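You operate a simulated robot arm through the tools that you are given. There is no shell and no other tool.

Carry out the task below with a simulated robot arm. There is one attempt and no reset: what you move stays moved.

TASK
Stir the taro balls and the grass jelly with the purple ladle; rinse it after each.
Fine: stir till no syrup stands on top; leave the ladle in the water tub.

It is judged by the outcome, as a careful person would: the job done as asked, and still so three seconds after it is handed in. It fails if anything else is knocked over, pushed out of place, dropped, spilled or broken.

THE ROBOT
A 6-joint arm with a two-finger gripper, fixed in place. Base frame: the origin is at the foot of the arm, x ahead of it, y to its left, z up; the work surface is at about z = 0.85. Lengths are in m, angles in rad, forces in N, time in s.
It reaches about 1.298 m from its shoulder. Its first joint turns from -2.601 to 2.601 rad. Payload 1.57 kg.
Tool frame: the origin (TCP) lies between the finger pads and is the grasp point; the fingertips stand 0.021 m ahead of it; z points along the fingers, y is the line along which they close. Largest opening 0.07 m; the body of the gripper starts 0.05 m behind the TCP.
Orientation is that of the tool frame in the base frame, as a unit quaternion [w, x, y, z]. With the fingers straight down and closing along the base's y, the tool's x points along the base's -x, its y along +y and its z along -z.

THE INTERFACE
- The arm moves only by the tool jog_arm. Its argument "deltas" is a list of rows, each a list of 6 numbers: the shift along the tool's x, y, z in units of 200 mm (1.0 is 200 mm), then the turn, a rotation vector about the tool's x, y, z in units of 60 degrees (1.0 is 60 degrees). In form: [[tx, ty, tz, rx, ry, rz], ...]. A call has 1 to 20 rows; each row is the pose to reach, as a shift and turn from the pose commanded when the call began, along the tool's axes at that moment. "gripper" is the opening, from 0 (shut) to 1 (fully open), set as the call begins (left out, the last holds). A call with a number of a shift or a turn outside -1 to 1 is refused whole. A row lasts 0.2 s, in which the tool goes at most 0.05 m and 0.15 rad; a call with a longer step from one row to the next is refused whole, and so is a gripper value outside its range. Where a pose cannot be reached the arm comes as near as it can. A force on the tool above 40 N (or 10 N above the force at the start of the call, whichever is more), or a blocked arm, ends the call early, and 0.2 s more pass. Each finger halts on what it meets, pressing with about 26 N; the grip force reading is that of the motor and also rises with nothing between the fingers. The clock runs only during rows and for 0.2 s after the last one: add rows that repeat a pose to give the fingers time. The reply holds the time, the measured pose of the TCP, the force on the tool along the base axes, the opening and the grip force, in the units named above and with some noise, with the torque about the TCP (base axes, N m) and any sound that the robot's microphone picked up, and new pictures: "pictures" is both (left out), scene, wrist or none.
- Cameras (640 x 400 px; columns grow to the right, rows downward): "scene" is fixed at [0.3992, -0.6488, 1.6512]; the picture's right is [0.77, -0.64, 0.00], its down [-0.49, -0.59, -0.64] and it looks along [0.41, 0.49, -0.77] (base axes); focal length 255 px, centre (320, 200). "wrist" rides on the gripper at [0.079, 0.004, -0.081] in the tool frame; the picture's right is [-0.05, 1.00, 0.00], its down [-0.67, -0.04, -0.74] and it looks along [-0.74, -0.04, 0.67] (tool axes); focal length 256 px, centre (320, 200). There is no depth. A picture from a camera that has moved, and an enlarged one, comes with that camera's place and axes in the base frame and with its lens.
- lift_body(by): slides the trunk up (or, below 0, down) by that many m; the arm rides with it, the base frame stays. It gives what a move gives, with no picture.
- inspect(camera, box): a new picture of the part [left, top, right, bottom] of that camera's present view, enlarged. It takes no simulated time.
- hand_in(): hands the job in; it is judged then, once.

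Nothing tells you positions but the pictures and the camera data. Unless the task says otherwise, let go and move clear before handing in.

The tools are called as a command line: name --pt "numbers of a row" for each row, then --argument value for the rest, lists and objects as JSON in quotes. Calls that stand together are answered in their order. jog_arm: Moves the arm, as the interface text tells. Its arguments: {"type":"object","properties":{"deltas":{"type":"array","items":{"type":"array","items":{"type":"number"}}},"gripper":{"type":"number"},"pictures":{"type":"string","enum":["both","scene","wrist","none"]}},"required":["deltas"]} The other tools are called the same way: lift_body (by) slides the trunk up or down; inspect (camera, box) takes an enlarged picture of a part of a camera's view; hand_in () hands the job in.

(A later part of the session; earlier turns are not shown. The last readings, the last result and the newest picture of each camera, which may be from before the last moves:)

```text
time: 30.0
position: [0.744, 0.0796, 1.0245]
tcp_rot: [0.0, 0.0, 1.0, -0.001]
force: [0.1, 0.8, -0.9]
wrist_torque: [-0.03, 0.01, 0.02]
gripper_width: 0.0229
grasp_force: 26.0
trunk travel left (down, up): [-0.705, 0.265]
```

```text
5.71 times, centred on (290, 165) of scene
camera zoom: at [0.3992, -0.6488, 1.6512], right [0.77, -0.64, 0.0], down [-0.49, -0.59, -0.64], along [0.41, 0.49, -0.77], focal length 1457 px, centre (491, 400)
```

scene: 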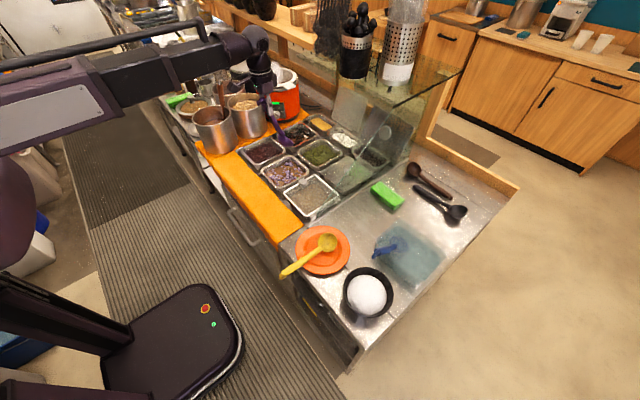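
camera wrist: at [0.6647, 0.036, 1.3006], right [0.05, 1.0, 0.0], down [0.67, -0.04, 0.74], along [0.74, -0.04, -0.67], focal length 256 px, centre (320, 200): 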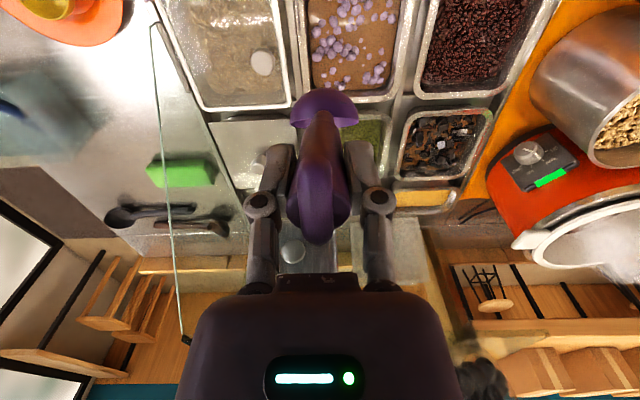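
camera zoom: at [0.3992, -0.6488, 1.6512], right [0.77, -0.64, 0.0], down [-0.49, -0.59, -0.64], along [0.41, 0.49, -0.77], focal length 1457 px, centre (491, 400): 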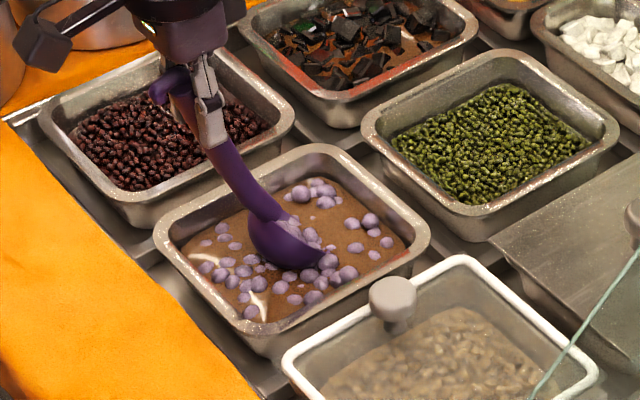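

The ladle is dipping into the balls and forces are still tiny. I'll go another 1.5 cm deeper.

lift_body --by -0.015

inspect --camera "wrist" --box '[160, 0, 480, 200]'

inspect --camera "scene" --box '[250, 130, 330, 200]'

```text
time: 30.7
position: [0.7443, 0.0786, 1.0096]
tcp_rot: [0.0, 0.0, 1.0, 0.0]
force: [0.4, -0.1, -0.4]
wrist_torque: [0.0, 0.03, 0.0]
gripper_width: 0.0231
grasp_force: 26.1
trunk travel left (down, up): [-0.69, 0.28]
```

```text
2.00 times, centred on (320, 100) of wrist
camera zoom: at [0.6649, 0.084, 1.0906], right [0.05, 1.0, 0.0], down [0.67, -0.04, 0.74], along [0.74, -0.04, -0.67], focal length 512 px, centre (320, 400)
```

zoom: 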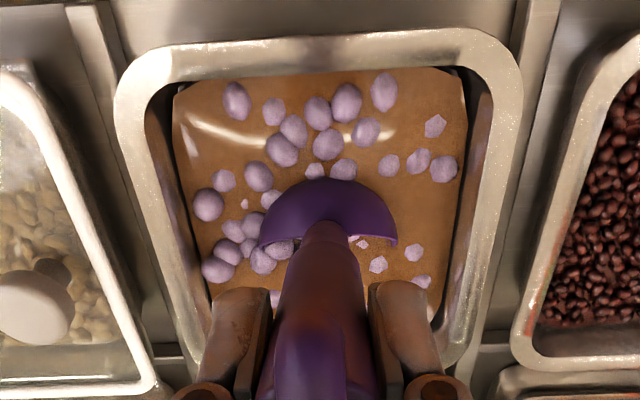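

```text
5.71 times, centred on (290, 165) of scene
camera zoom: at [0.3992, -0.6488, 1.6512], right [0.77, -0.64, 0.0], down [-0.49, -0.59, -0.64], along [0.41, 0.49, -0.77], focal length 1457 px, centre (491, 400)
```

zoom: 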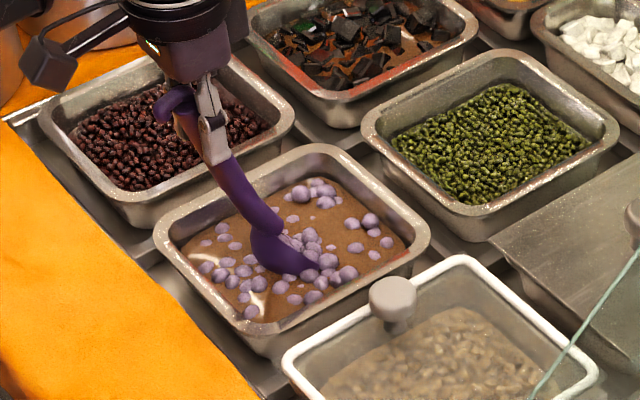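

The bowl is mostly under the surface. I'll stir a slow 2.2 cm-radius circle, watching forces and spills.

jog_arm --pt "0.055 0 0 0 0 0" --pt "0.11 0 0 0 0 0" --pt "0.102 0.042 0 0 0 0" --pt "0.078 0.078 0 0 0 0" --pt "0.042 0.102 0 0 0 0" --pt "0 0.11 0 0 0 0" --pt "-0.042 0.102 0 0 0 0" --pt "-0.078 0.078 0 0 0 0" --pt "-0.102 0.042 0 0 0 0" --pt "-0.11 0 0 0 0 0" --pt "-0.102 -0.042 0 0 0 0" --pt "-0.078 -0.078 0 0 0 0" --pt "-0.042 -0.102 0 0 0 0" --pt "0 -0.11 0 0 0 0" --pt "0.042 -0.102 0 0 0 0" --pt "0.078 -0.078 0 0 0 0" --pt "0.102 -0.042 0 0 0 0" --pt "0.11 0 0 0 0 0" --pt "0.055 0 0 0 0 0" --pt "0 0 0 0 0 0" --pictures "both"

inspect --camera "wrist" --box '[160, 0, 480, 200]'

inspect --camera "scene" --box '[250, 130, 330, 200]'

```text
time: 34.9
position: [0.745, 0.0799, 1.009]
tcp_rot: [0.0, 0.0, 1.0, -0.001]
force: [0.1, 0.1, -0.9]
wrist_torque: [-0.03, 0.01, -0.02]
gripper_width: 0.0233
grasp_force: 26.1
trunk travel left (down, up): [-0.69, 0.28]
camera wrist: at [0.6654, 0.0842, 1.0905], right [0.05, 1.0, 0.0], down [0.67, -0.04, 0.74], along [0.74, -0.04, -0.67], focal length 256 px, centre (320, 200)
```

scene: 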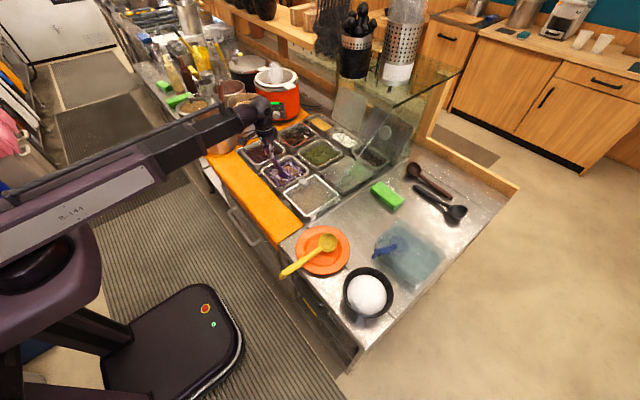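
wrist: 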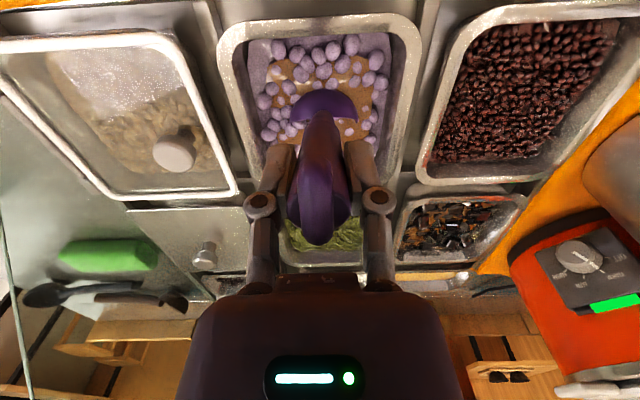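

```text
2.00 times, centred on (320, 100) of wrist
camera zoom: at [0.6654, 0.0842, 1.0905], right [0.05, 1.0, 0.0], down [0.67, -0.04, 0.74], along [0.74, -0.04, -0.67], focal length 512 px, centre (320, 400)
```

zoom: 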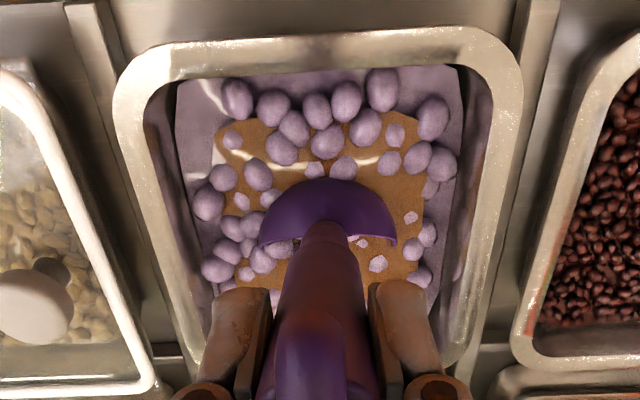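

```text
5.71 times, centred on (290, 165) of scene
camera zoom: at [0.3992, -0.6488, 1.6512], right [0.77, -0.64, 0.0], down [-0.49, -0.59, -0.64], along [0.41, 0.49, -0.77], focal length 1457 px, centre (491, 400)
```

zoom: 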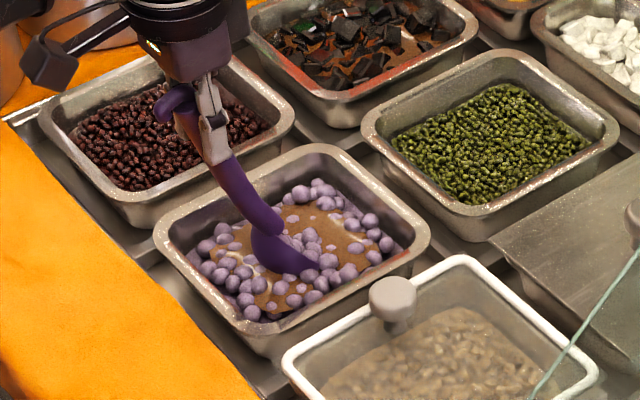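

Stirring works: the syrup film has shrunk from the edges and nothing spilled. More circles, with some passes through the centre.

jog_arm --pt "0.055 0 0 0 0 0" --pt "0.11 0 0 0 0 0" --pt "0.102 0.042 0 0 0 0" --pt "0.078 0.078 0 0 0 0" --pt "0.042 0.102 0 0 0 0" --pt "0 0.11 0 0 0 0" --pt "-0.042 0.102 0 0 0 0" --pt "-0.078 0.078 0 0 0 0" --pt "-0.102 0.042 0 0 0 0" --pt "-0.11 0 0 0 0 0" --pt "-0.102 -0.042 0 0 0 0" --pt "-0.078 -0.078 0 0 0 0" --pt "-0.042 -0.102 0 0 0 0" --pt "0 -0.11 0 0 0 0" --pt "0.042 -0.102 0 0 0 0" --pt "0.078 -0.078 0 0 0 0" --pt "0.102 -0.042 0 0 0 0" --pt "0.11 0 0 0 0 0" --pt "0.055 0 0 0 0 0" --pt "0 0 0 0 0 0" --pictures "none"

jog_arm --pt "0.05 0 0 0 0 0" --pt "0.035 0.035 0 0 0 0" --pt "0 0.05 0 0 0 0" --pt "-0.035 0.035 0 0 0 0" --pt "-0.05 0 0 0 0 0" --pt "-0.035 -0.035 0 0 0 0" --pt "0 -0.05 0 0 0 0" --pt "0.035 -0.035 0 0 0 0" --pt "0.05 0 0 0 0 0" --pt "0.09 0.06 0 0 0 0" --pt "0.03 0.03 0 0 0 0" --pt "-0.03 -0.03 0 0 0 0" --pt "-0.09 -0.06 0 0 0 0" --pt "-0.1 0 0 0 0 0" --pt "-0.09 0.06 0 0 0 0" --pt "-0.03 0.03 0 0 0 0" --pt "0.03 -0.03 0 0 0 0" --pt "0.09 -0.06 0 0 0 0" --pt "0.04 -0.03 0 0 0 0" --pt "0 0 0 0 0 0" --pictures "none"

inspect --camera "wrist" --box '[160, 0, 480, 200]'

inspect --camera "scene" --box '[250, 130, 330, 200]'

```text
time: 39.1
position: [0.7435, 0.0792, 1.0086]
tcp_rot: [-0.001, -0.001, 1.0, 0.0]
force: [0.1, 0.2, -0.6]
wrist_torque: [0.0, 0.02, -0.01]
gripper_width: 0.0232
grasp_force: 26.5
trunk travel left (down, up): [-0.69, 0.28]
```

```text
time: 43.3
position: [0.7434, 0.08, 1.0092]
tcp_rot: [0.0, 0.001, 1.0, 0.0]
force: [-0.4, 0.1, -0.8]
wrist_torque: [-0.01, 0.04, 0.0]
gripper_width: 0.0231
grasp_force: 26.5
trunk travel left (down, up): [-0.69, 0.28]
```

```text
2.00 times, centred on (320, 100) of wrist
camera zoom: at [0.6649, 0.0843, 1.0905], right [0.05, 1.0, 0.0], down [0.67, -0.04, 0.74], along [0.74, -0.04, -0.67], focal length 512 px, centre (320, 400)
```

zoom: 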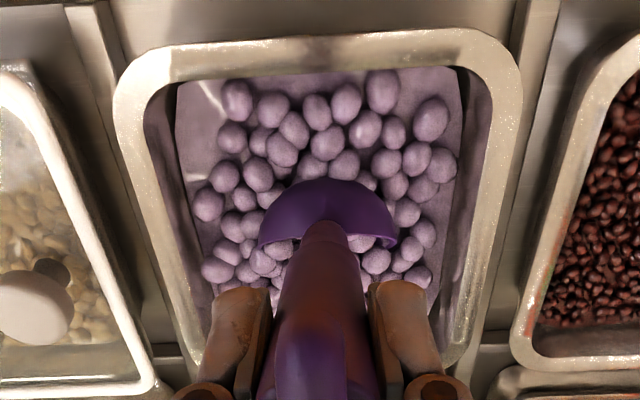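

```text
5.71 times, centred on (290, 165) of scene
camera zoom: at [0.3992, -0.6488, 1.6512], right [0.77, -0.64, 0.0], down [-0.49, -0.59, -0.64], along [0.41, 0.49, -0.77], focal length 1457 px, centre (491, 400)
```

zoom: 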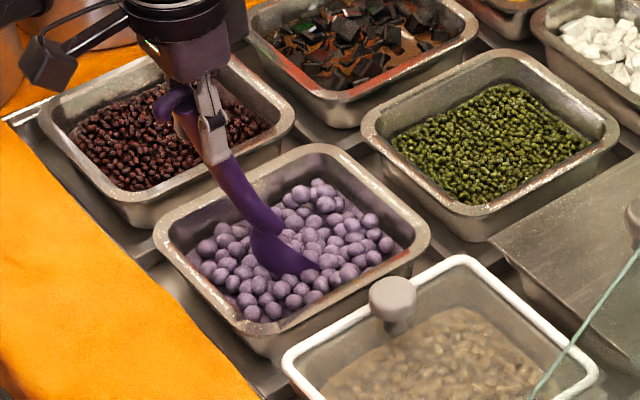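

No syrup shows on the taro any more. I'll lift the ladle slowly above the pan and check the surface, and whether anything is left in the ladle.

lift_body --by 0.07

jog_arm --pt "0 0 0 0 0 0" --pt "0 0 0 0 0 0" --pt "0 0 0 0 0 0" --pt "0 0 0 0 0 0" --pt "0 0 0 0 0 0" --pictures "none"

inspect --camera "wrist" --box '[160, 0, 480, 200]'

inspect --camera "scene" --box '[250, 120, 330, 200]'

```text
time: 44.4
position: [0.7434, 0.0796, 1.0783]
tcp_rot: [0.0, 0.0, 1.0, 0.0]
force: [-0.2, 0.3, -1.0]
wrist_torque: [0.04, 0.03, 0.05]
gripper_width: 0.0229
grasp_force: 25.8
trunk travel left (down, up): [-0.76, 0.21]
```

```text
time: 45.5
position: [0.7445, 0.0789, 1.0782]
tcp_rot: [0.0, 0.0, 1.0, 0.0]
force: [-0.2, -0.7, -0.5]
wrist_torque: [0.02, 0.01, -0.02]
gripper_width: 0.0233
grasp_force: 26.4
trunk travel left (down, up): [-0.76, 0.21]
```

```text
2.00 times, centred on (320, 100) of wrist
camera zoom: at [0.6646, 0.0844, 1.1605], right [0.05, 1.0, 0.0], down [0.67, -0.04, 0.74], along [0.74, -0.04, -0.67], focal length 512 px, centre (320, 400)
```

zoom: 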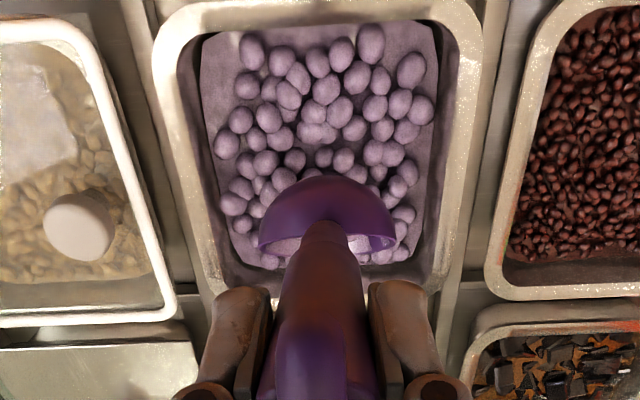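

```text
5.00 times, centred on (290, 160) of scene
camera zoom: at [0.3992, -0.6488, 1.6512], right [0.77, -0.64, 0.0], down [-0.49, -0.59, -0.64], along [0.41, 0.49, -0.77], focal length 1275 px, centre (470, 400)
```

zoom: 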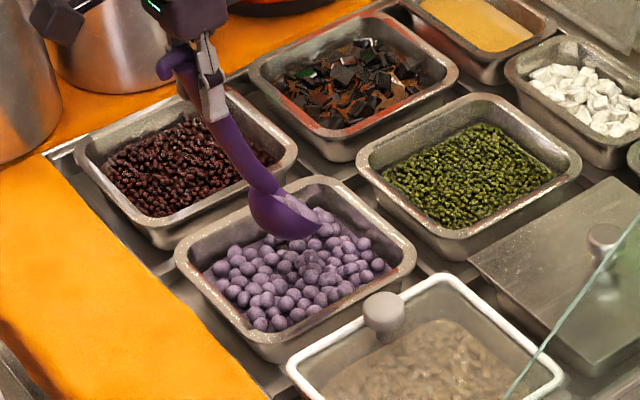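

inspect --camera "scene" --box '[275, 135, 310, 170]'

inspect --camera "wrist" --box '[270, 70, 370, 140]'

```text
11.43 times, centred on (292, 152) of scene
camera zoom: at [0.3992, -0.6488, 1.6512], right [0.77, -0.64, 0.0], down [-0.49, -0.59, -0.64], along [0.41, 0.49, -0.77], focal length 2914 px, centre (634, 743)
```

zoom: 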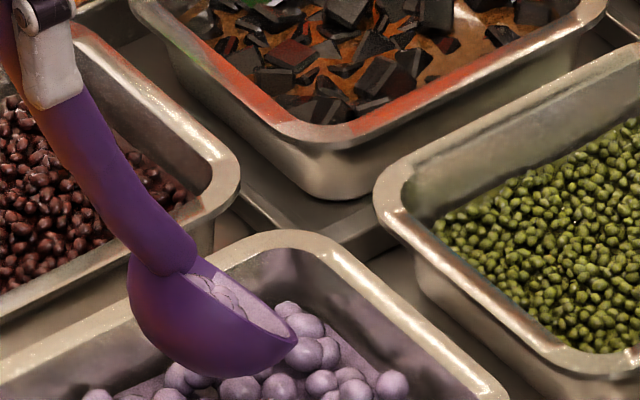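

```text
5.71 times, centred on (320, 105) of wrist
camera zoom: at [0.6646, 0.0844, 1.1605], right [0.05, 1.0, 0.0], down [0.67, -0.04, 0.74], along [0.74, -0.04, -0.67], focal length 1463 px, centre (320, 743)
```

zoom: 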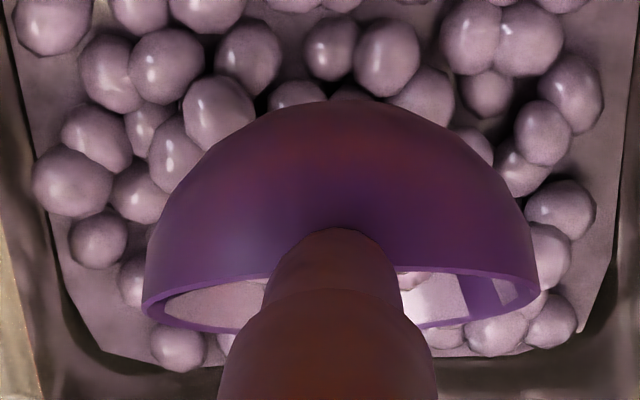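

The ladle scooped up some taro balls, so I must tip them back into the pan before rinsing. I'll tilt it forward in stages, keeping its bowl low over the pan.

jog_arm --pt "-0.076 0 -0.005 0 0.1 0" --pt "-0.152 0 -0.02 0 0.2 0" --pt "-0.228 0 -0.045 0 0.3 0" --pt "-0.304 0 -0.08 0 0.4 0" --pt "-0.38 0 -0.125 0 0.5 0" --pt "-0.38 0 -0.125 0 0.5 0" --pictures "both"

inspect --camera "scene" --box '[250, 120, 330, 200]'

```text
time: 47.0
position: [0.8202, 0.0822, 1.0976]
tcp_rot: [-0.219, 0.0, 0.976, 0.004]
force: [0.0, -0.2, 0.3]
wrist_torque: [0.02, -0.01, 0.0]
gripper_width: 0.0232
grasp_force: 25.4
out of reach, approached as far as the arm can: row 5, 6
trunk travel left (down, up): [-0.76, 0.21]
camera wrist: at [0.7829, 0.0859, 1.2047], right [0.05, 1.0, -0.02], down [0.92, -0.04, 0.39], along [0.39, -0.03, -0.92], focal length 256 px, centre (320, 200)
```

scene: 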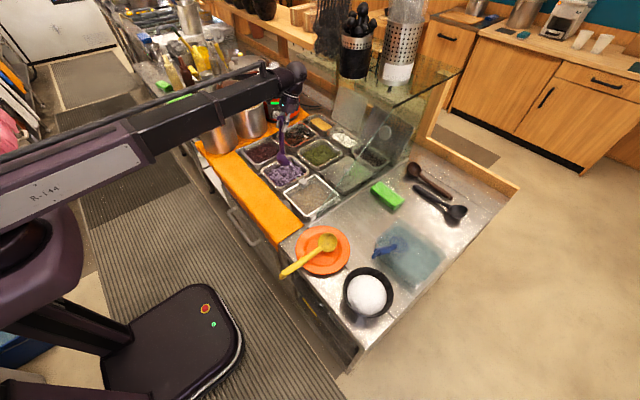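
wrist: 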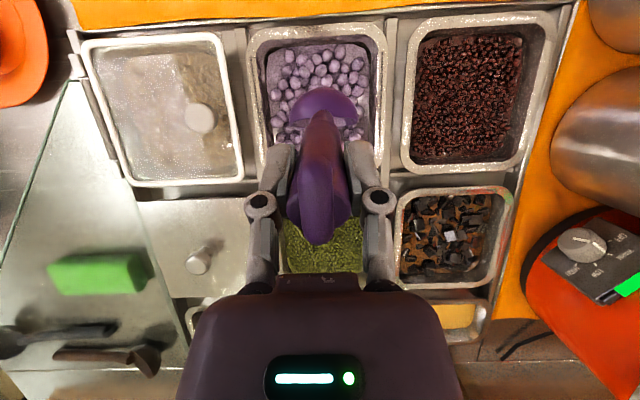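

```text
5.00 times, centred on (290, 160) of scene
camera zoom: at [0.3992, -0.6488, 1.6512], right [0.77, -0.64, 0.0], down [-0.49, -0.59, -0.64], along [0.41, 0.49, -0.77], focal length 1275 px, centre (470, 400)
```

zoom: 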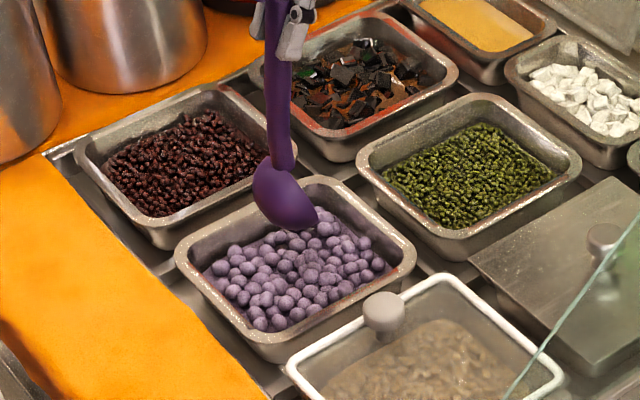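

The wrist pitch stops at about 25°. I'll look into the ladle's bowl to see whether that was enough.

inspect --camera "wrist" --box '[250, 60, 390, 150]'

inspect --camera "scene" --box '[270, 140, 310, 180]'

```text
4.44 times, centred on (320, 105) of wrist
camera zoom: at [0.7829, 0.0859, 1.2047], right [0.05, 1.0, -0.02], down [0.92, -0.04, 0.39], along [0.39, -0.03, -0.92], focal length 1138 px, centre (320, 622)
```

zoom: 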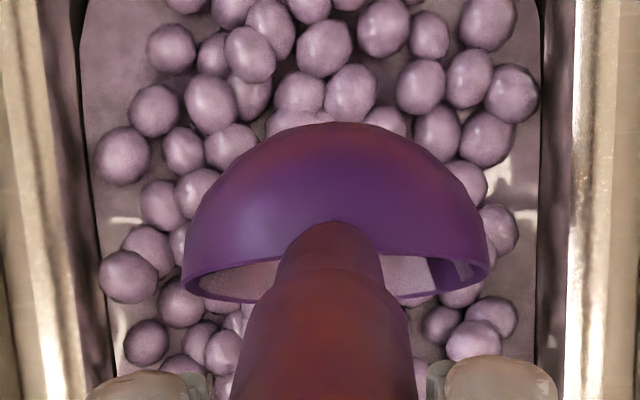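

```text
10.00 times, centred on (290, 160) of scene
camera zoom: at [0.3992, -0.6488, 1.6512], right [0.77, -0.64, 0.0], down [-0.49, -0.59, -0.64], along [0.41, 0.49, -0.77], focal length 2550 px, centre (620, 600)
```

zoom: 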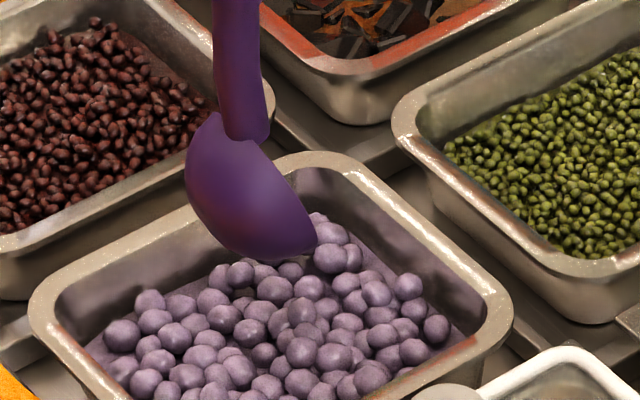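

Some taro is still in the bowl, and forward pitch is limited. I'll bring the tool back upright, roll it 180° so the ladle faces the robot, and tip it that way, where the wrist has more range.

jog_arm --pt "0.06 0 0.06 0 -0.084 0" --pt "0.12 0 0.115 0 -0.168 0" --pt "0.18 0 0.165 0 -0.252 0" --pt "0.24 0 0.21 0 -0.336 0" --pt "0.3 0 0.2525 0 -0.42 0" --pt "0.3 0 0.2525 0 -0.42 0" --pictures "none"

```text
time: 48.4
position: [0.7439, 0.0824, 1.0791]
tcp_rot: [-0.001, 0.002, 1.0, 0.003]
force: [-0.5, 0.7, -0.7]
wrist_torque: [-0.02, 0.03, 0.0]
gripper_width: 0.0233
grasp_force: 25.9
trunk travel left (down, up): [-0.76, 0.21]
```

Upright again. Now I'll roll the tool about vertical in stages, shifting so the ladle's bowl stays over the taro pan.

jog_arm --pt "-0.002 -0.037 0 0 0 -0.125" --pt "-0.01 -0.072 0 0 0 -0.25" --pt "-0.021 -0.107 0 0 0 -0.375" --pt "-0.038 -0.14 0 0 0 -0.5" --pt "-0.058 -0.17 0 0 0 -0.625" --pt "-0.082 -0.198 0 0 0 -0.75" --pt "-0.11 -0.222 0 0 0 -0.875" --pt "-0.14 -0.2425 0 0 0 -1" --pictures "both"

inspect --camera "scene" --box '[250, 120, 330, 200]'

```text
time: 50.1
position: [0.7714, 0.0325, 1.0778]
tcp_rot: [0.0, -0.499, 0.866, 0.003]
force: [-0.1, -0.3, -0.8]
wrist_torque: [-0.02, 0.02, 0.01]
gripper_width: 0.023
grasp_force: 25.6
trunk travel left (down, up): [-0.76, 0.21]
camera wrist: at [0.7287, -0.0328, 1.1601], right [-0.84, 0.55, 0.01], down [0.37, 0.55, 0.75], along [0.41, 0.63, -0.66], focal length 256 px, centre (320, 200)
```

scene: 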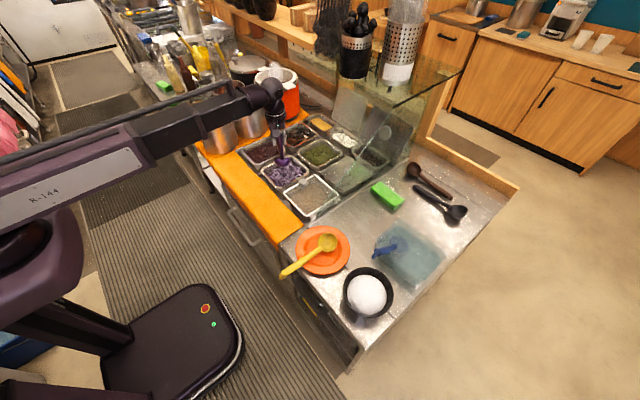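
wrist: 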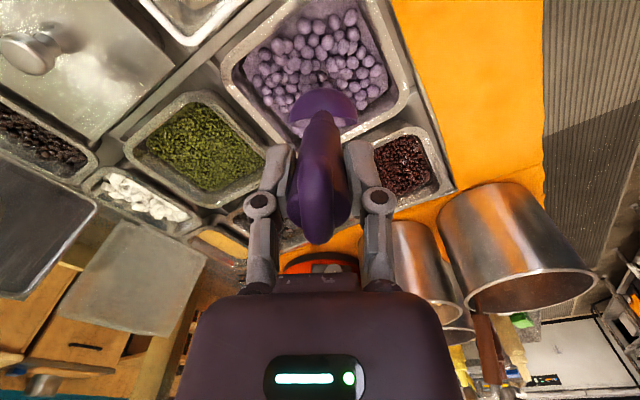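

```text
5.00 times, centred on (290, 160) of scene
camera zoom: at [0.3992, -0.6488, 1.6512], right [0.77, -0.64, 0.0], down [-0.49, -0.59, -0.64], along [0.41, 0.49, -0.77], focal length 1275 px, centre (470, 400)
```

zoom: 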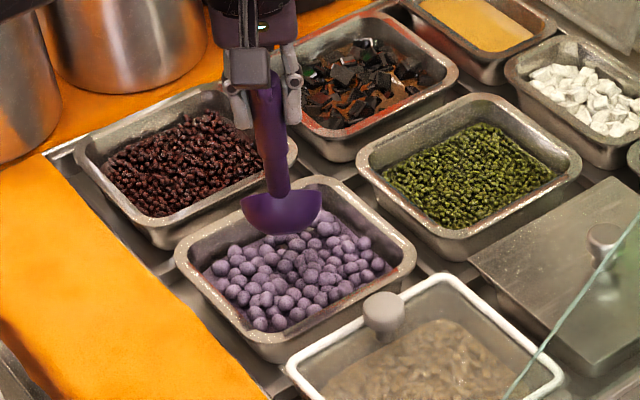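

The roll works and the bowl stays over the pan. Two more identical stages complete the 180°.

jog_arm --pt "-0.002 -0.037 0 0 0 -0.125" --pt "-0.01 -0.072 0 0 0 -0.25" --pt "-0.021 -0.107 0 0 0 -0.375" --pt "-0.038 -0.14 0 0 0 -0.5" --pt "-0.058 -0.17 0 0 0 -0.625" --pt "-0.082 -0.198 0 0 0 -0.75" --pt "-0.11 -0.222 0 0 0 -0.875" --pt "-0.14 -0.2425 0 0 0 -1" --pictures "scene"

```text
time: 52.0
position: [0.8276, 0.0331, 1.0794]
tcp_rot: [-0.003, 0.866, -0.5, -0.003]
force: [-0.8, 0.3, -1.1]
wrist_torque: [-0.01, -0.01, -0.03]
gripper_width: 0.0233
grasp_force: 25.8
trunk travel left (down, up): [-0.76, 0.21]
```

scene: 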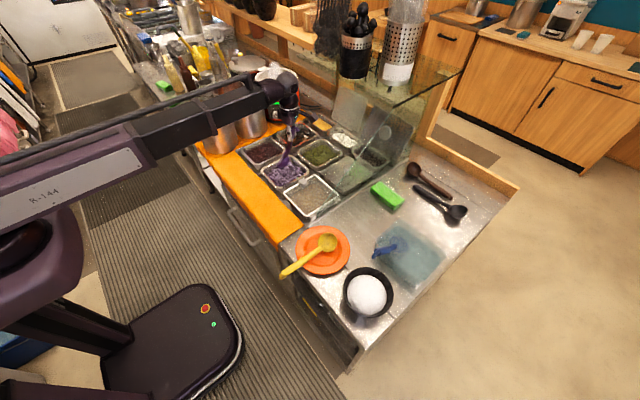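

jog_arm --pt "-0.002 -0.037 0 0 0 -0.125" --pt "-0.01 -0.072 0 0 0 -0.25" --pt "-0.021 -0.107 0 0 0 -0.375" --pt "-0.038 -0.14 0 0 0 -0.5" --pt "-0.058 -0.17 0 0 0 -0.625" --pt "-0.082 -0.198 0 0 0 -0.75" --pt "-0.11 -0.222 0 0 0 -0.875" --pt "-0.14 -0.2425 0 0 0 -1" --pictures "both"

inspect --camera "scene" --box '[250, 120, 330, 200]'

```text
time: 53.8
position: [0.8544, 0.0928, 1.0781]
tcp_rot: [-0.002, 1.0, -0.008, -0.001]
force: [0.5, 0.0, -0.4]
wrist_torque: [-0.01, -0.06, 0.03]
gripper_width: 0.0234
grasp_force: 25.2
out of reach, approached as far as the arm can: row 8
trunk travel left (down, up): [-0.76, 0.21]
camera wrist: at [0.9347, 0.0878, 1.1603], right [-0.07, -1.0, 0.0], down [-0.66, 0.04, 0.75], along [-0.74, 0.05, -0.67], focal length 256 px, centre (320, 200)
```

scene: 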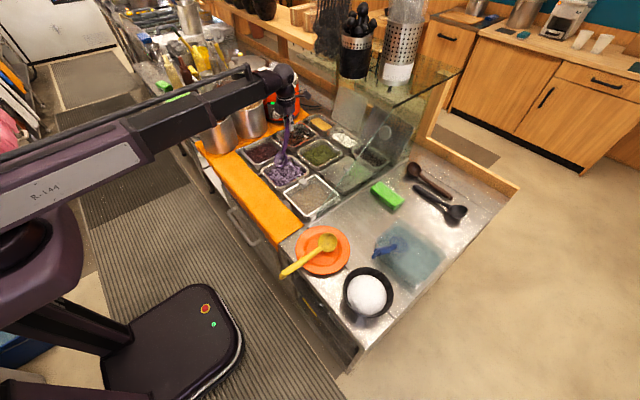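
wrist: 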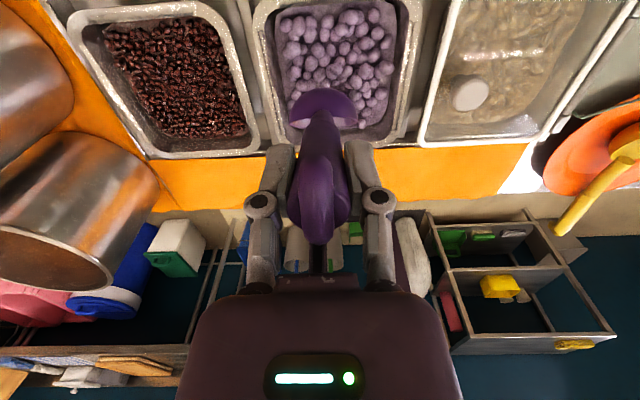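

```text
5.00 times, centred on (290, 160) of scene
camera zoom: at [0.3992, -0.6488, 1.6512], right [0.77, -0.64, 0.0], down [-0.49, -0.59, -0.64], along [0.41, 0.49, -0.77], focal length 1275 px, centre (470, 400)
```

zoom: 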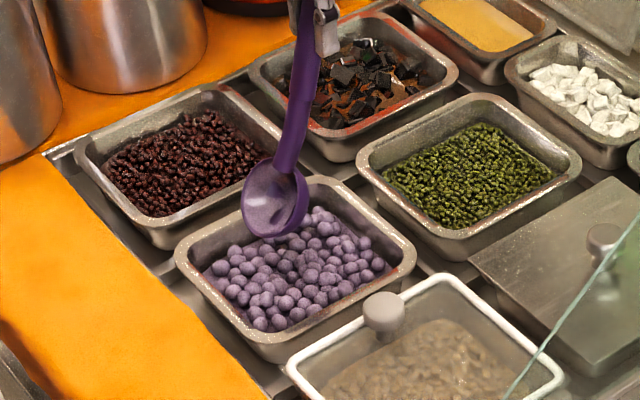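

inspect --camera "scene" --box '[270, 140, 310, 170]'

inspect --camera "wrist" --box '[250, 0, 390, 140]'

```text
13.33 times, centred on (290, 155) of scene
camera zoom: at [0.3992, -0.6488, 1.6512], right [0.77, -0.64, 0.0], down [-0.49, -0.59, -0.64], along [0.41, 0.49, -0.77], focal length 3399 px, centre (720, 800)
```

zoom: 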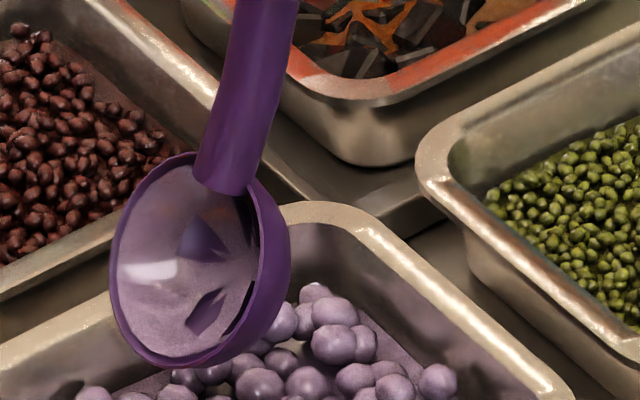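

```text
2.86 times, centred on (320, 70) of wrist
camera zoom: at [0.9347, 0.0878, 1.1603], right [-0.07, -1.0, 0.0], down [-0.66, 0.04, 0.75], along [-0.74, 0.05, -0.67], focal length 731 px, centre (320, 571)
```

zoom: 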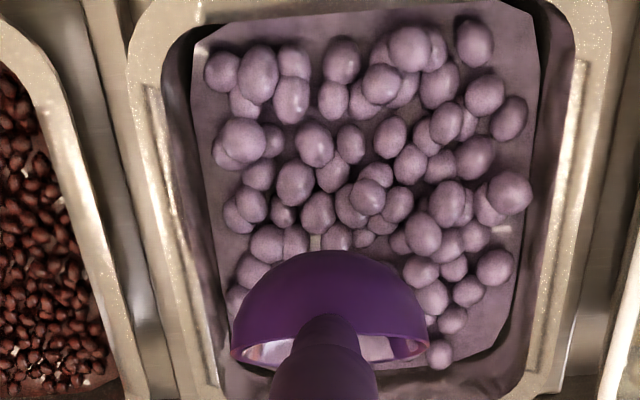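

Up close, the ladle's bowl holds no balls, only a thin taro film that rinsing should remove. I'll roll the tool back to its original facing, still over the pan.

jog_arm --pt "-0.002 0.037 0 0 0 0.125" --pt "-0.01 0.072 0 0 0 0.25" --pt "-0.021 0.107 0 0 0 0.375" --pt "-0.038 0.14 0 0 0 0.5" --pt "-0.058 0.17 0 0 0 0.625" --pt "-0.082 0.198 0 0 0 0.75" --pt "-0.11 0.222 0 0 0 0.875" --pt "-0.14 0.2425 0 0 0 1" --pictures "none"

jog_arm --pt "-0.002 0.037 0 0 0 0.125" --pt "-0.01 0.072 0 0 0 0.25" --pt "-0.021 0.107 0 0 0 0.375" --pt "-0.038 0.14 0 0 0 0.5" --pt "-0.058 0.17 0 0 0 0.625" --pt "-0.082 0.198 0 0 0 0.75" --pt "-0.11 0.222 0 0 0 0.875" --pt "-0.14 0.2425 0 0 0 1" --pictures "scene"

```text
time: 55.5
position: [0.8261, 0.0448, 1.0786]
tcp_rot: [-0.002, 0.864, -0.503, -0.002]
force: [-0.2, 0.2, 0.3]
wrist_torque: [-0.05, -0.02, -0.01]
gripper_width: 0.0234
grasp_force: 26.3
trunk travel left (down, up): [-0.76, 0.21]
```

```text
time: 57.4
position: [0.7702, 0.0454, 1.0788]
tcp_rot: [0.001, -0.498, 0.867, 0.004]
force: [-0.6, -0.7, 0.6]
wrist_torque: [-0.04, 0.0, -0.01]
gripper_width: 0.0231
grasp_force: 26.1
trunk travel left (down, up): [-0.76, 0.21]
```

scene: 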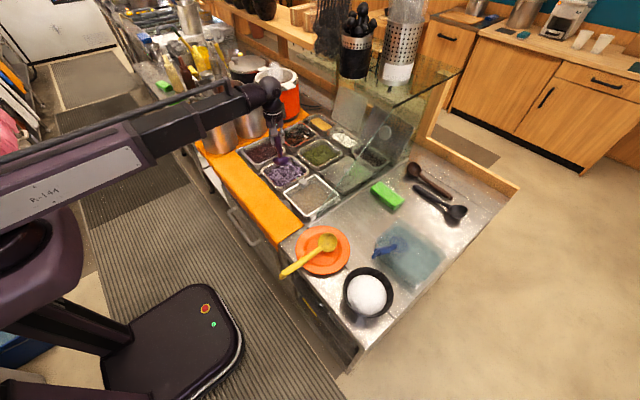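

jog_arm --pt "-0.002 0.037 0 0 0 0.125" --pt "-0.01 0.072 0 0 0 0.25" --pt "-0.021 0.107 0 0 0 0.375" --pt "-0.038 0.14 0 0 0 0.5" --pt "-0.058 0.17 0 0 0 0.625" --pt "-0.082 0.198 0 0 0 0.75" --pt "-0.11 0.222 0 0 0 0.875" --pt "-0.14 0.2425 0 0 0 1" --pt "-0.14 0.2425 0 0 0 1" --pictures "both"

inspect --camera "wrist" --box '[160, 0, 480, 200]'

inspect --camera "scene" --box '[260, 130, 330, 190]'

```text
time: 59.4
position: [0.7422, 0.0919, 1.0791]
tcp_rot: [-0.001, 0.003, 1.0, 0.004]
force: [-0.5, -0.1, -0.1]
wrist_torque: [0.02, 0.02, -0.04]
gripper_width: 0.0232
grasp_force: 26.0
trunk travel left (down, up): [-0.76, 0.21]
camera wrist: at [0.6638, 0.0973, 1.1608], right [0.06, 1.0, 0.01], down [0.67, -0.04, 0.74], along [0.74, -0.04, -0.67], focal length 256 px, centre (320, 200)
```

scene: 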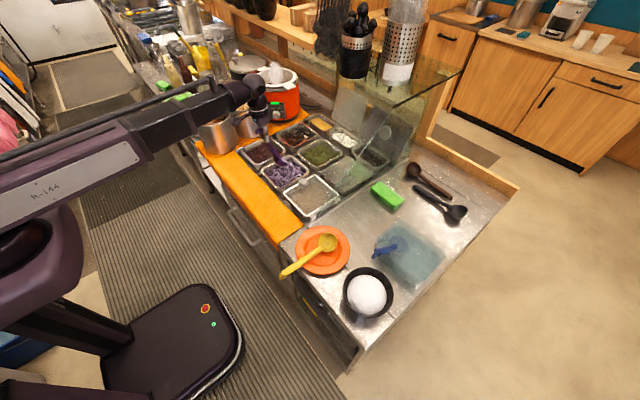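
wrist: 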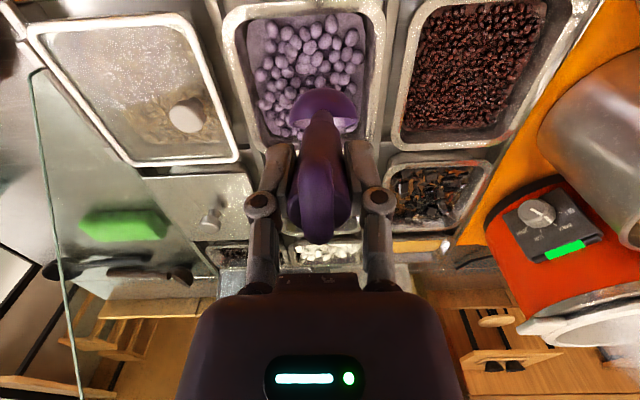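

```text
2.00 times, centred on (320, 100) of wrist
camera zoom: at [0.6638, 0.0973, 1.1608], right [0.06, 1.0, 0.01], down [0.67, -0.04, 0.74], along [0.74, -0.04, -0.67], focal length 512 px, centre (320, 400)
```

zoom: 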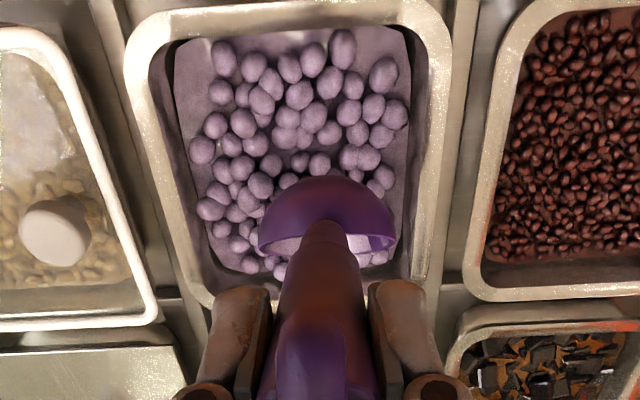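

```text
6.67 times, centred on (295, 160) of scene
camera zoom: at [0.3992, -0.6488, 1.6512], right [0.77, -0.64, 0.0], down [-0.49, -0.59, -0.64], along [0.41, 0.49, -0.77], focal length 1700 px, centre (487, 467)
```

zoom: 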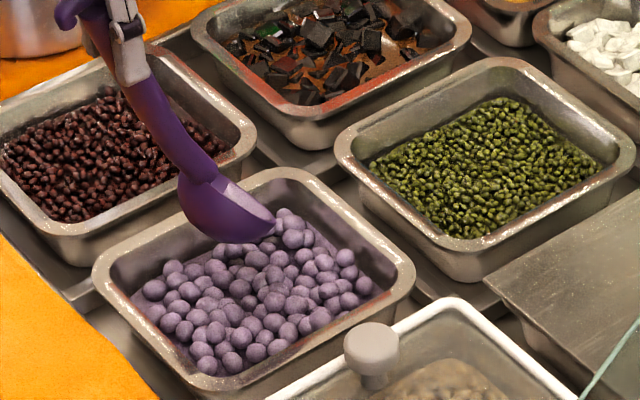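

The ladle is clear of balls and the taro surface is syrup-free. I'll raise it and carry it back to the tub along the same path.

lift_body --by 0.14

jog_arm --pt "0 -0.25 0 0 0 0" --pt "0 -0.5 0 0 0 0" --pt "0 -0.75 0 0 0 0" --pt "0 -1 0 0 0 0" --pictures "none"

jog_arm --pt "0 -0.25 0 0 0 0" --pt "0 -0.5 0 0 0 0" --pt "0 -0.75 0 0 0 0" --pt "0 -1 0 0 0 0" --pictures "none"

jog_arm --pt "0 -0.25 0 0 0 0" --pt "0 -0.5 0 0 0 0" --pt "0 -0.75 0 0 0 0" --pt "0 -1 0 0 0 0" --pictures "scene"

```text
time: 61.0
position: [0.7425, 0.0936, 1.2183]
tcp_rot: [0.0, 0.002, 1.0, 0.004]
force: [-0.3, 0.2, -0.2]
wrist_torque: [0.02, 0.0, 0.03]
gripper_width: 0.0232
grasp_force: 26.0
trunk travel left (down, up): [-0.9, 0.07]
```

```text
time: 62.0
position: [0.7404, -0.1088, 1.219]
tcp_rot: [-0.001, 0.001, 1.0, 0.003]
force: [0.1, -0.4, -1.0]
wrist_torque: [-0.03, 0.01, 0.01]
gripper_width: 0.0233
grasp_force: 25.9
trunk travel left (down, up): [-0.9, 0.07]
```

```text
time: 63.0
position: [0.7409, -0.308, 1.2194]
tcp_rot: [-0.001, 0.001, 1.0, 0.003]
force: [0.3, 0.1, -0.3]
wrist_torque: [0.01, 0.0, -0.02]
gripper_width: 0.0235
grasp_force: 26.0
out of reach, approached as far as the arm can: row 2, 3
trunk travel left (down, up): [-0.9, 0.07]
```

```text
time: 64.0
position: [0.7397, -0.5109, 1.2193]
tcp_rot: [-0.001, 0.002, 1.0, 0.004]
force: [0.0, -0.6, -0.6]
wrist_torque: [0.04, 0.02, 0.02]
gripper_width: 0.0229
grasp_force: 25.9
out of reach, approached as far as the arm can: row 2, 3, 4
trunk travel left (down, up): [-0.9, 0.07]
```

scene: 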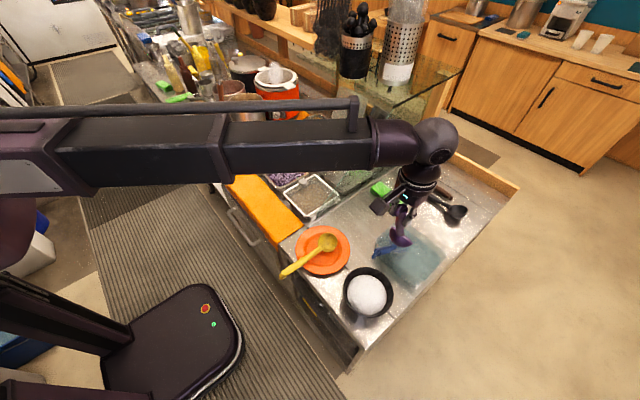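

Now over the tub area. I'll centre the ladle in the open part of the tub, beside the blue ladle.

jog_arm --pt "-0.15 -0.08 0 0 0 0" --pt "-0.3 -0.16 0 0 0 0" --pt "-0.45 -0.235 0 0 0 0" --pt "-0.45 -0.235 0 0 0 0" --pictures "none"

lift_body --by -0.08

inspect --camera "scene" --box '[370, 190, 490, 290]'

inspect --camera "wrist" --box '[160, 0, 480, 200]'

```text
time: 65.0
position: [0.8312, -0.5561, 1.22]
tcp_rot: [0.0, 0.001, 1.0, 0.003]
force: [-0.3, 0.7, -0.8]
wrist_torque: [0.01, 0.03, 0.01]
gripper_width: 0.0233
grasp_force: 25.6
trunk travel left (down, up): [-0.9, 0.07]
```

```text
time: 66.2
position: [0.8297, -0.5548, 1.1396]
tcp_rot: [-0.001, 0.002, 1.0, 0.003]
force: [0.2, 0.5, 0.2]
wrist_torque: [0.02, 0.04, 0.0]
gripper_width: 0.0233
grasp_force: 25.9
trunk travel left (down, up): [-0.82, 0.15]
```

```text
4.00 times, centred on (430, 240) of scene
camera zoom: at [0.3992, -0.6488, 1.6512], right [0.77, -0.64, 0.0], down [-0.49, -0.59, -0.64], along [0.41, 0.49, -0.77], focal length 1020 px, centre (-120, 40)
```

zoom: 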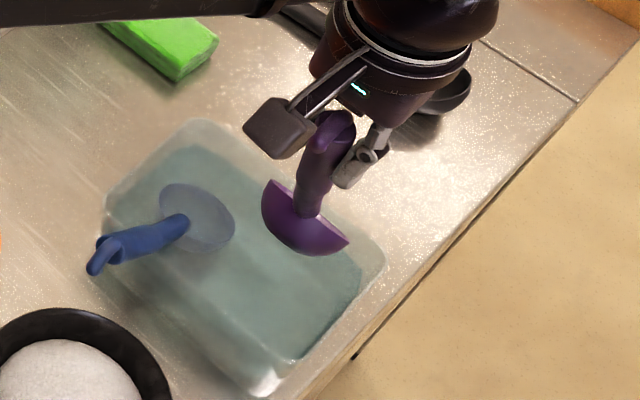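

```text
2.00 times, centred on (320, 100) of wrist
camera zoom: at [0.7524, -0.551, 1.2208], right [0.06, 1.0, 0.01], down [0.67, -0.04, 0.74], along [0.74, -0.04, -0.67], focal length 512 px, centre (320, 400)
```

zoom: 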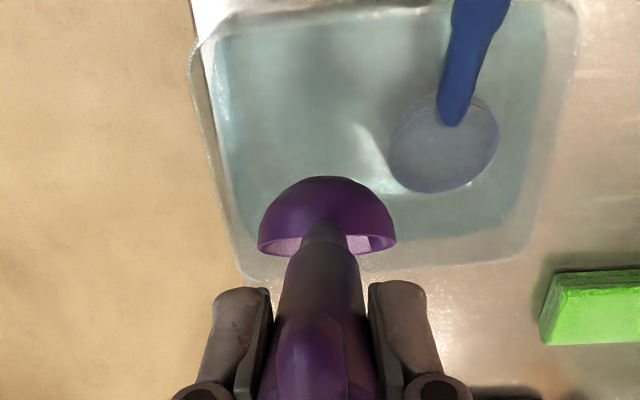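

The tub interior spans about x 0.82–0.95 and the blue ladle's bowl edge is at y ≈ −0.51. I'll shift slightly away from it and lower into the water.

jog_arm --pt "0 -0.03 0 0 0 0" --pt "0 -0.03 0 0 0 0" --pictures "none"

lift_body --by -0.075

inspect --camera "wrist" --box '[160, 0, 480, 200]'

inspect --camera "scene" --box '[370, 210, 470, 290]'

```text
time: 66.8
position: [0.8307, -0.5626, 1.1393]
tcp_rot: [-0.002, 0.002, 1.0, 0.004]
force: [-1.0, 0.0, -0.9]
wrist_torque: [-0.03, 0.02, -0.01]
gripper_width: 0.0231
grasp_force: 26.3
trunk travel left (down, up): [-0.82, 0.15]
```

```text
time: 67.9
position: [0.8316, -0.5615, 1.0636]
tcp_rot: [0.0, 0.002, 1.0, 0.004]
force: [0.3, 0.7, -0.8]
wrist_torque: [0.04, 0.01, 0.01]
gripper_width: 0.0232
grasp_force: 26.2
trunk travel left (down, up): [-0.745, 0.225]
```

```text
2.00 times, centred on (320, 100) of wrist
camera zoom: at [0.7524, -0.5571, 1.1458], right [0.06, 1.0, 0.01], down [0.67, -0.04, 0.74], along [0.74, -0.04, -0.67], focal length 512 px, centre (320, 400)
```

zoom: 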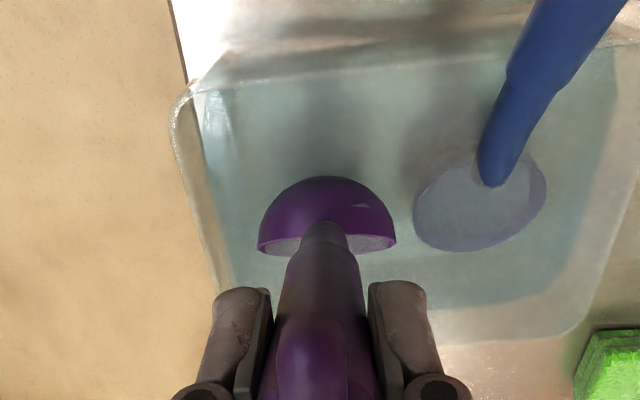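

```text
5.00 times, centred on (420, 250) of scene
camera zoom: at [0.3992, -0.6488, 1.6512], right [0.77, -0.64, 0.0], down [-0.49, -0.59, -0.64], along [0.41, 0.49, -0.77], focal length 1275 px, centre (-180, -50)
```

zoom: 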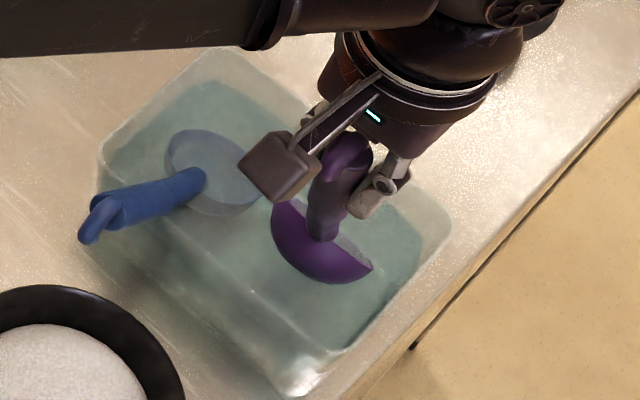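

The bowl isn't yet under the water. Lowering a bit more while watching the force.

lift_body --by -0.015

inspect --camera "scene" --box '[370, 210, 470, 290]'

```text
time: 68.5
position: [0.8304, -0.5619, 1.0484]
tcp_rot: [-0.001, 0.001, 1.0, 0.004]
force: [0.9, -0.2, -1.3]
wrist_torque: [-0.01, 0.03, 0.0]
gripper_width: 0.0232
grasp_force: 25.9
trunk travel left (down, up): [-0.73, 0.24]
```

```text
5.00 times, centred on (420, 250) of scene
camera zoom: at [0.3992, -0.6488, 1.6512], right [0.77, -0.64, 0.0], down [-0.49, -0.59, -0.64], along [0.41, 0.49, -0.77], focal length 1275 px, centre (-180, -50)
```

zoom: 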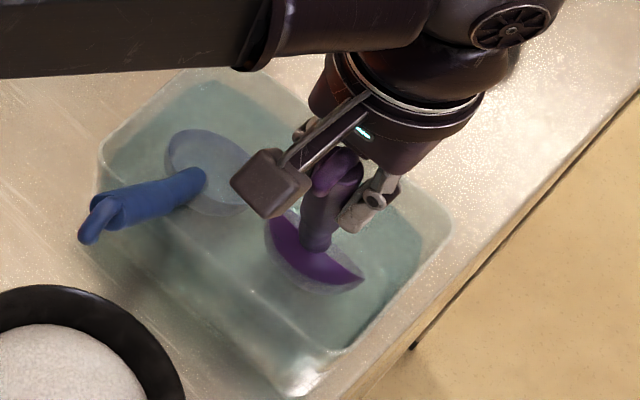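

lift_body --by -0.01

inspect --camera "scene" --box '[370, 210, 470, 290]'

inspect --camera "wrist" --box '[160, 0, 480, 200]'

```text
time: 69.1
position: [0.831, -0.5616, 1.0389]
tcp_rot: [0.0, 0.002, 1.0, 0.003]
force: [0.3, -0.6, 0.0]
wrist_torque: [0.02, 0.02, 0.03]
gripper_width: 0.0233
grasp_force: 26.2
trunk travel left (down, up): [-0.72, 0.25]
```

```text
5.00 times, centred on (420, 250) of scene
camera zoom: at [0.3992, -0.6488, 1.6512], right [0.77, -0.64, 0.0], down [-0.49, -0.59, -0.64], along [0.41, 0.49, -0.77], focal length 1275 px, centre (-180, -50)
```

zoom: 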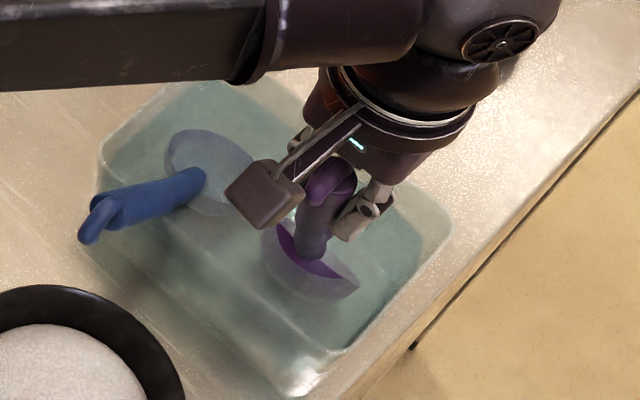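

```text
2.00 times, centred on (320, 100) of wrist
camera zoom: at [0.7524, -0.5571, 1.1207], right [0.06, 1.0, 0.01], down [0.67, -0.04, 0.74], along [0.74, -0.04, -0.67], focal length 512 px, centre (320, 400)
```

zoom: 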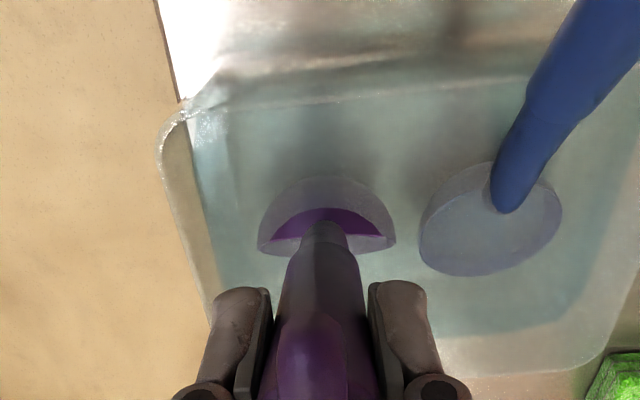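

lift_body --by -0.012

inspect --camera "scene" --box '[370, 210, 470, 290]'

```text
time: 69.7
position: [0.8291, -0.5616, 1.0277]
tcp_rot: [-0.001, 0.002, 1.0, 0.003]
force: [-4.2, -0.6, 12.2]
wrist_torque: [-0.08, 0.04, -0.02]
gripper_width: 0.0233
grasp_force: 25.7
trunk travel left (down, up): [-0.708, 0.262]
```

```text
5.00 times, centred on (420, 250) of scene
camera zoom: at [0.3992, -0.6488, 1.6512], right [0.77, -0.64, 0.0], down [-0.49, -0.59, -0.64], along [0.41, 0.49, -0.77], focal length 1275 px, centre (-180, -50)
```

zoom: 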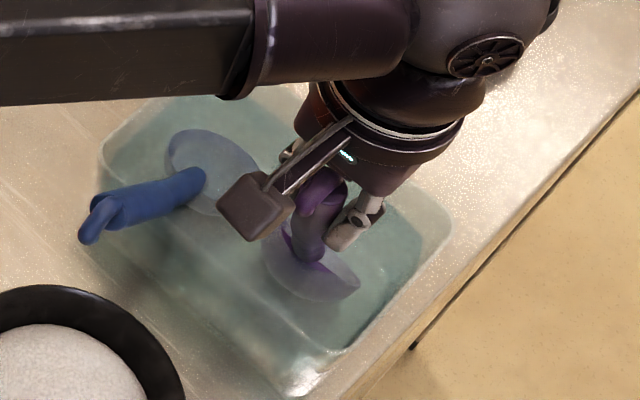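

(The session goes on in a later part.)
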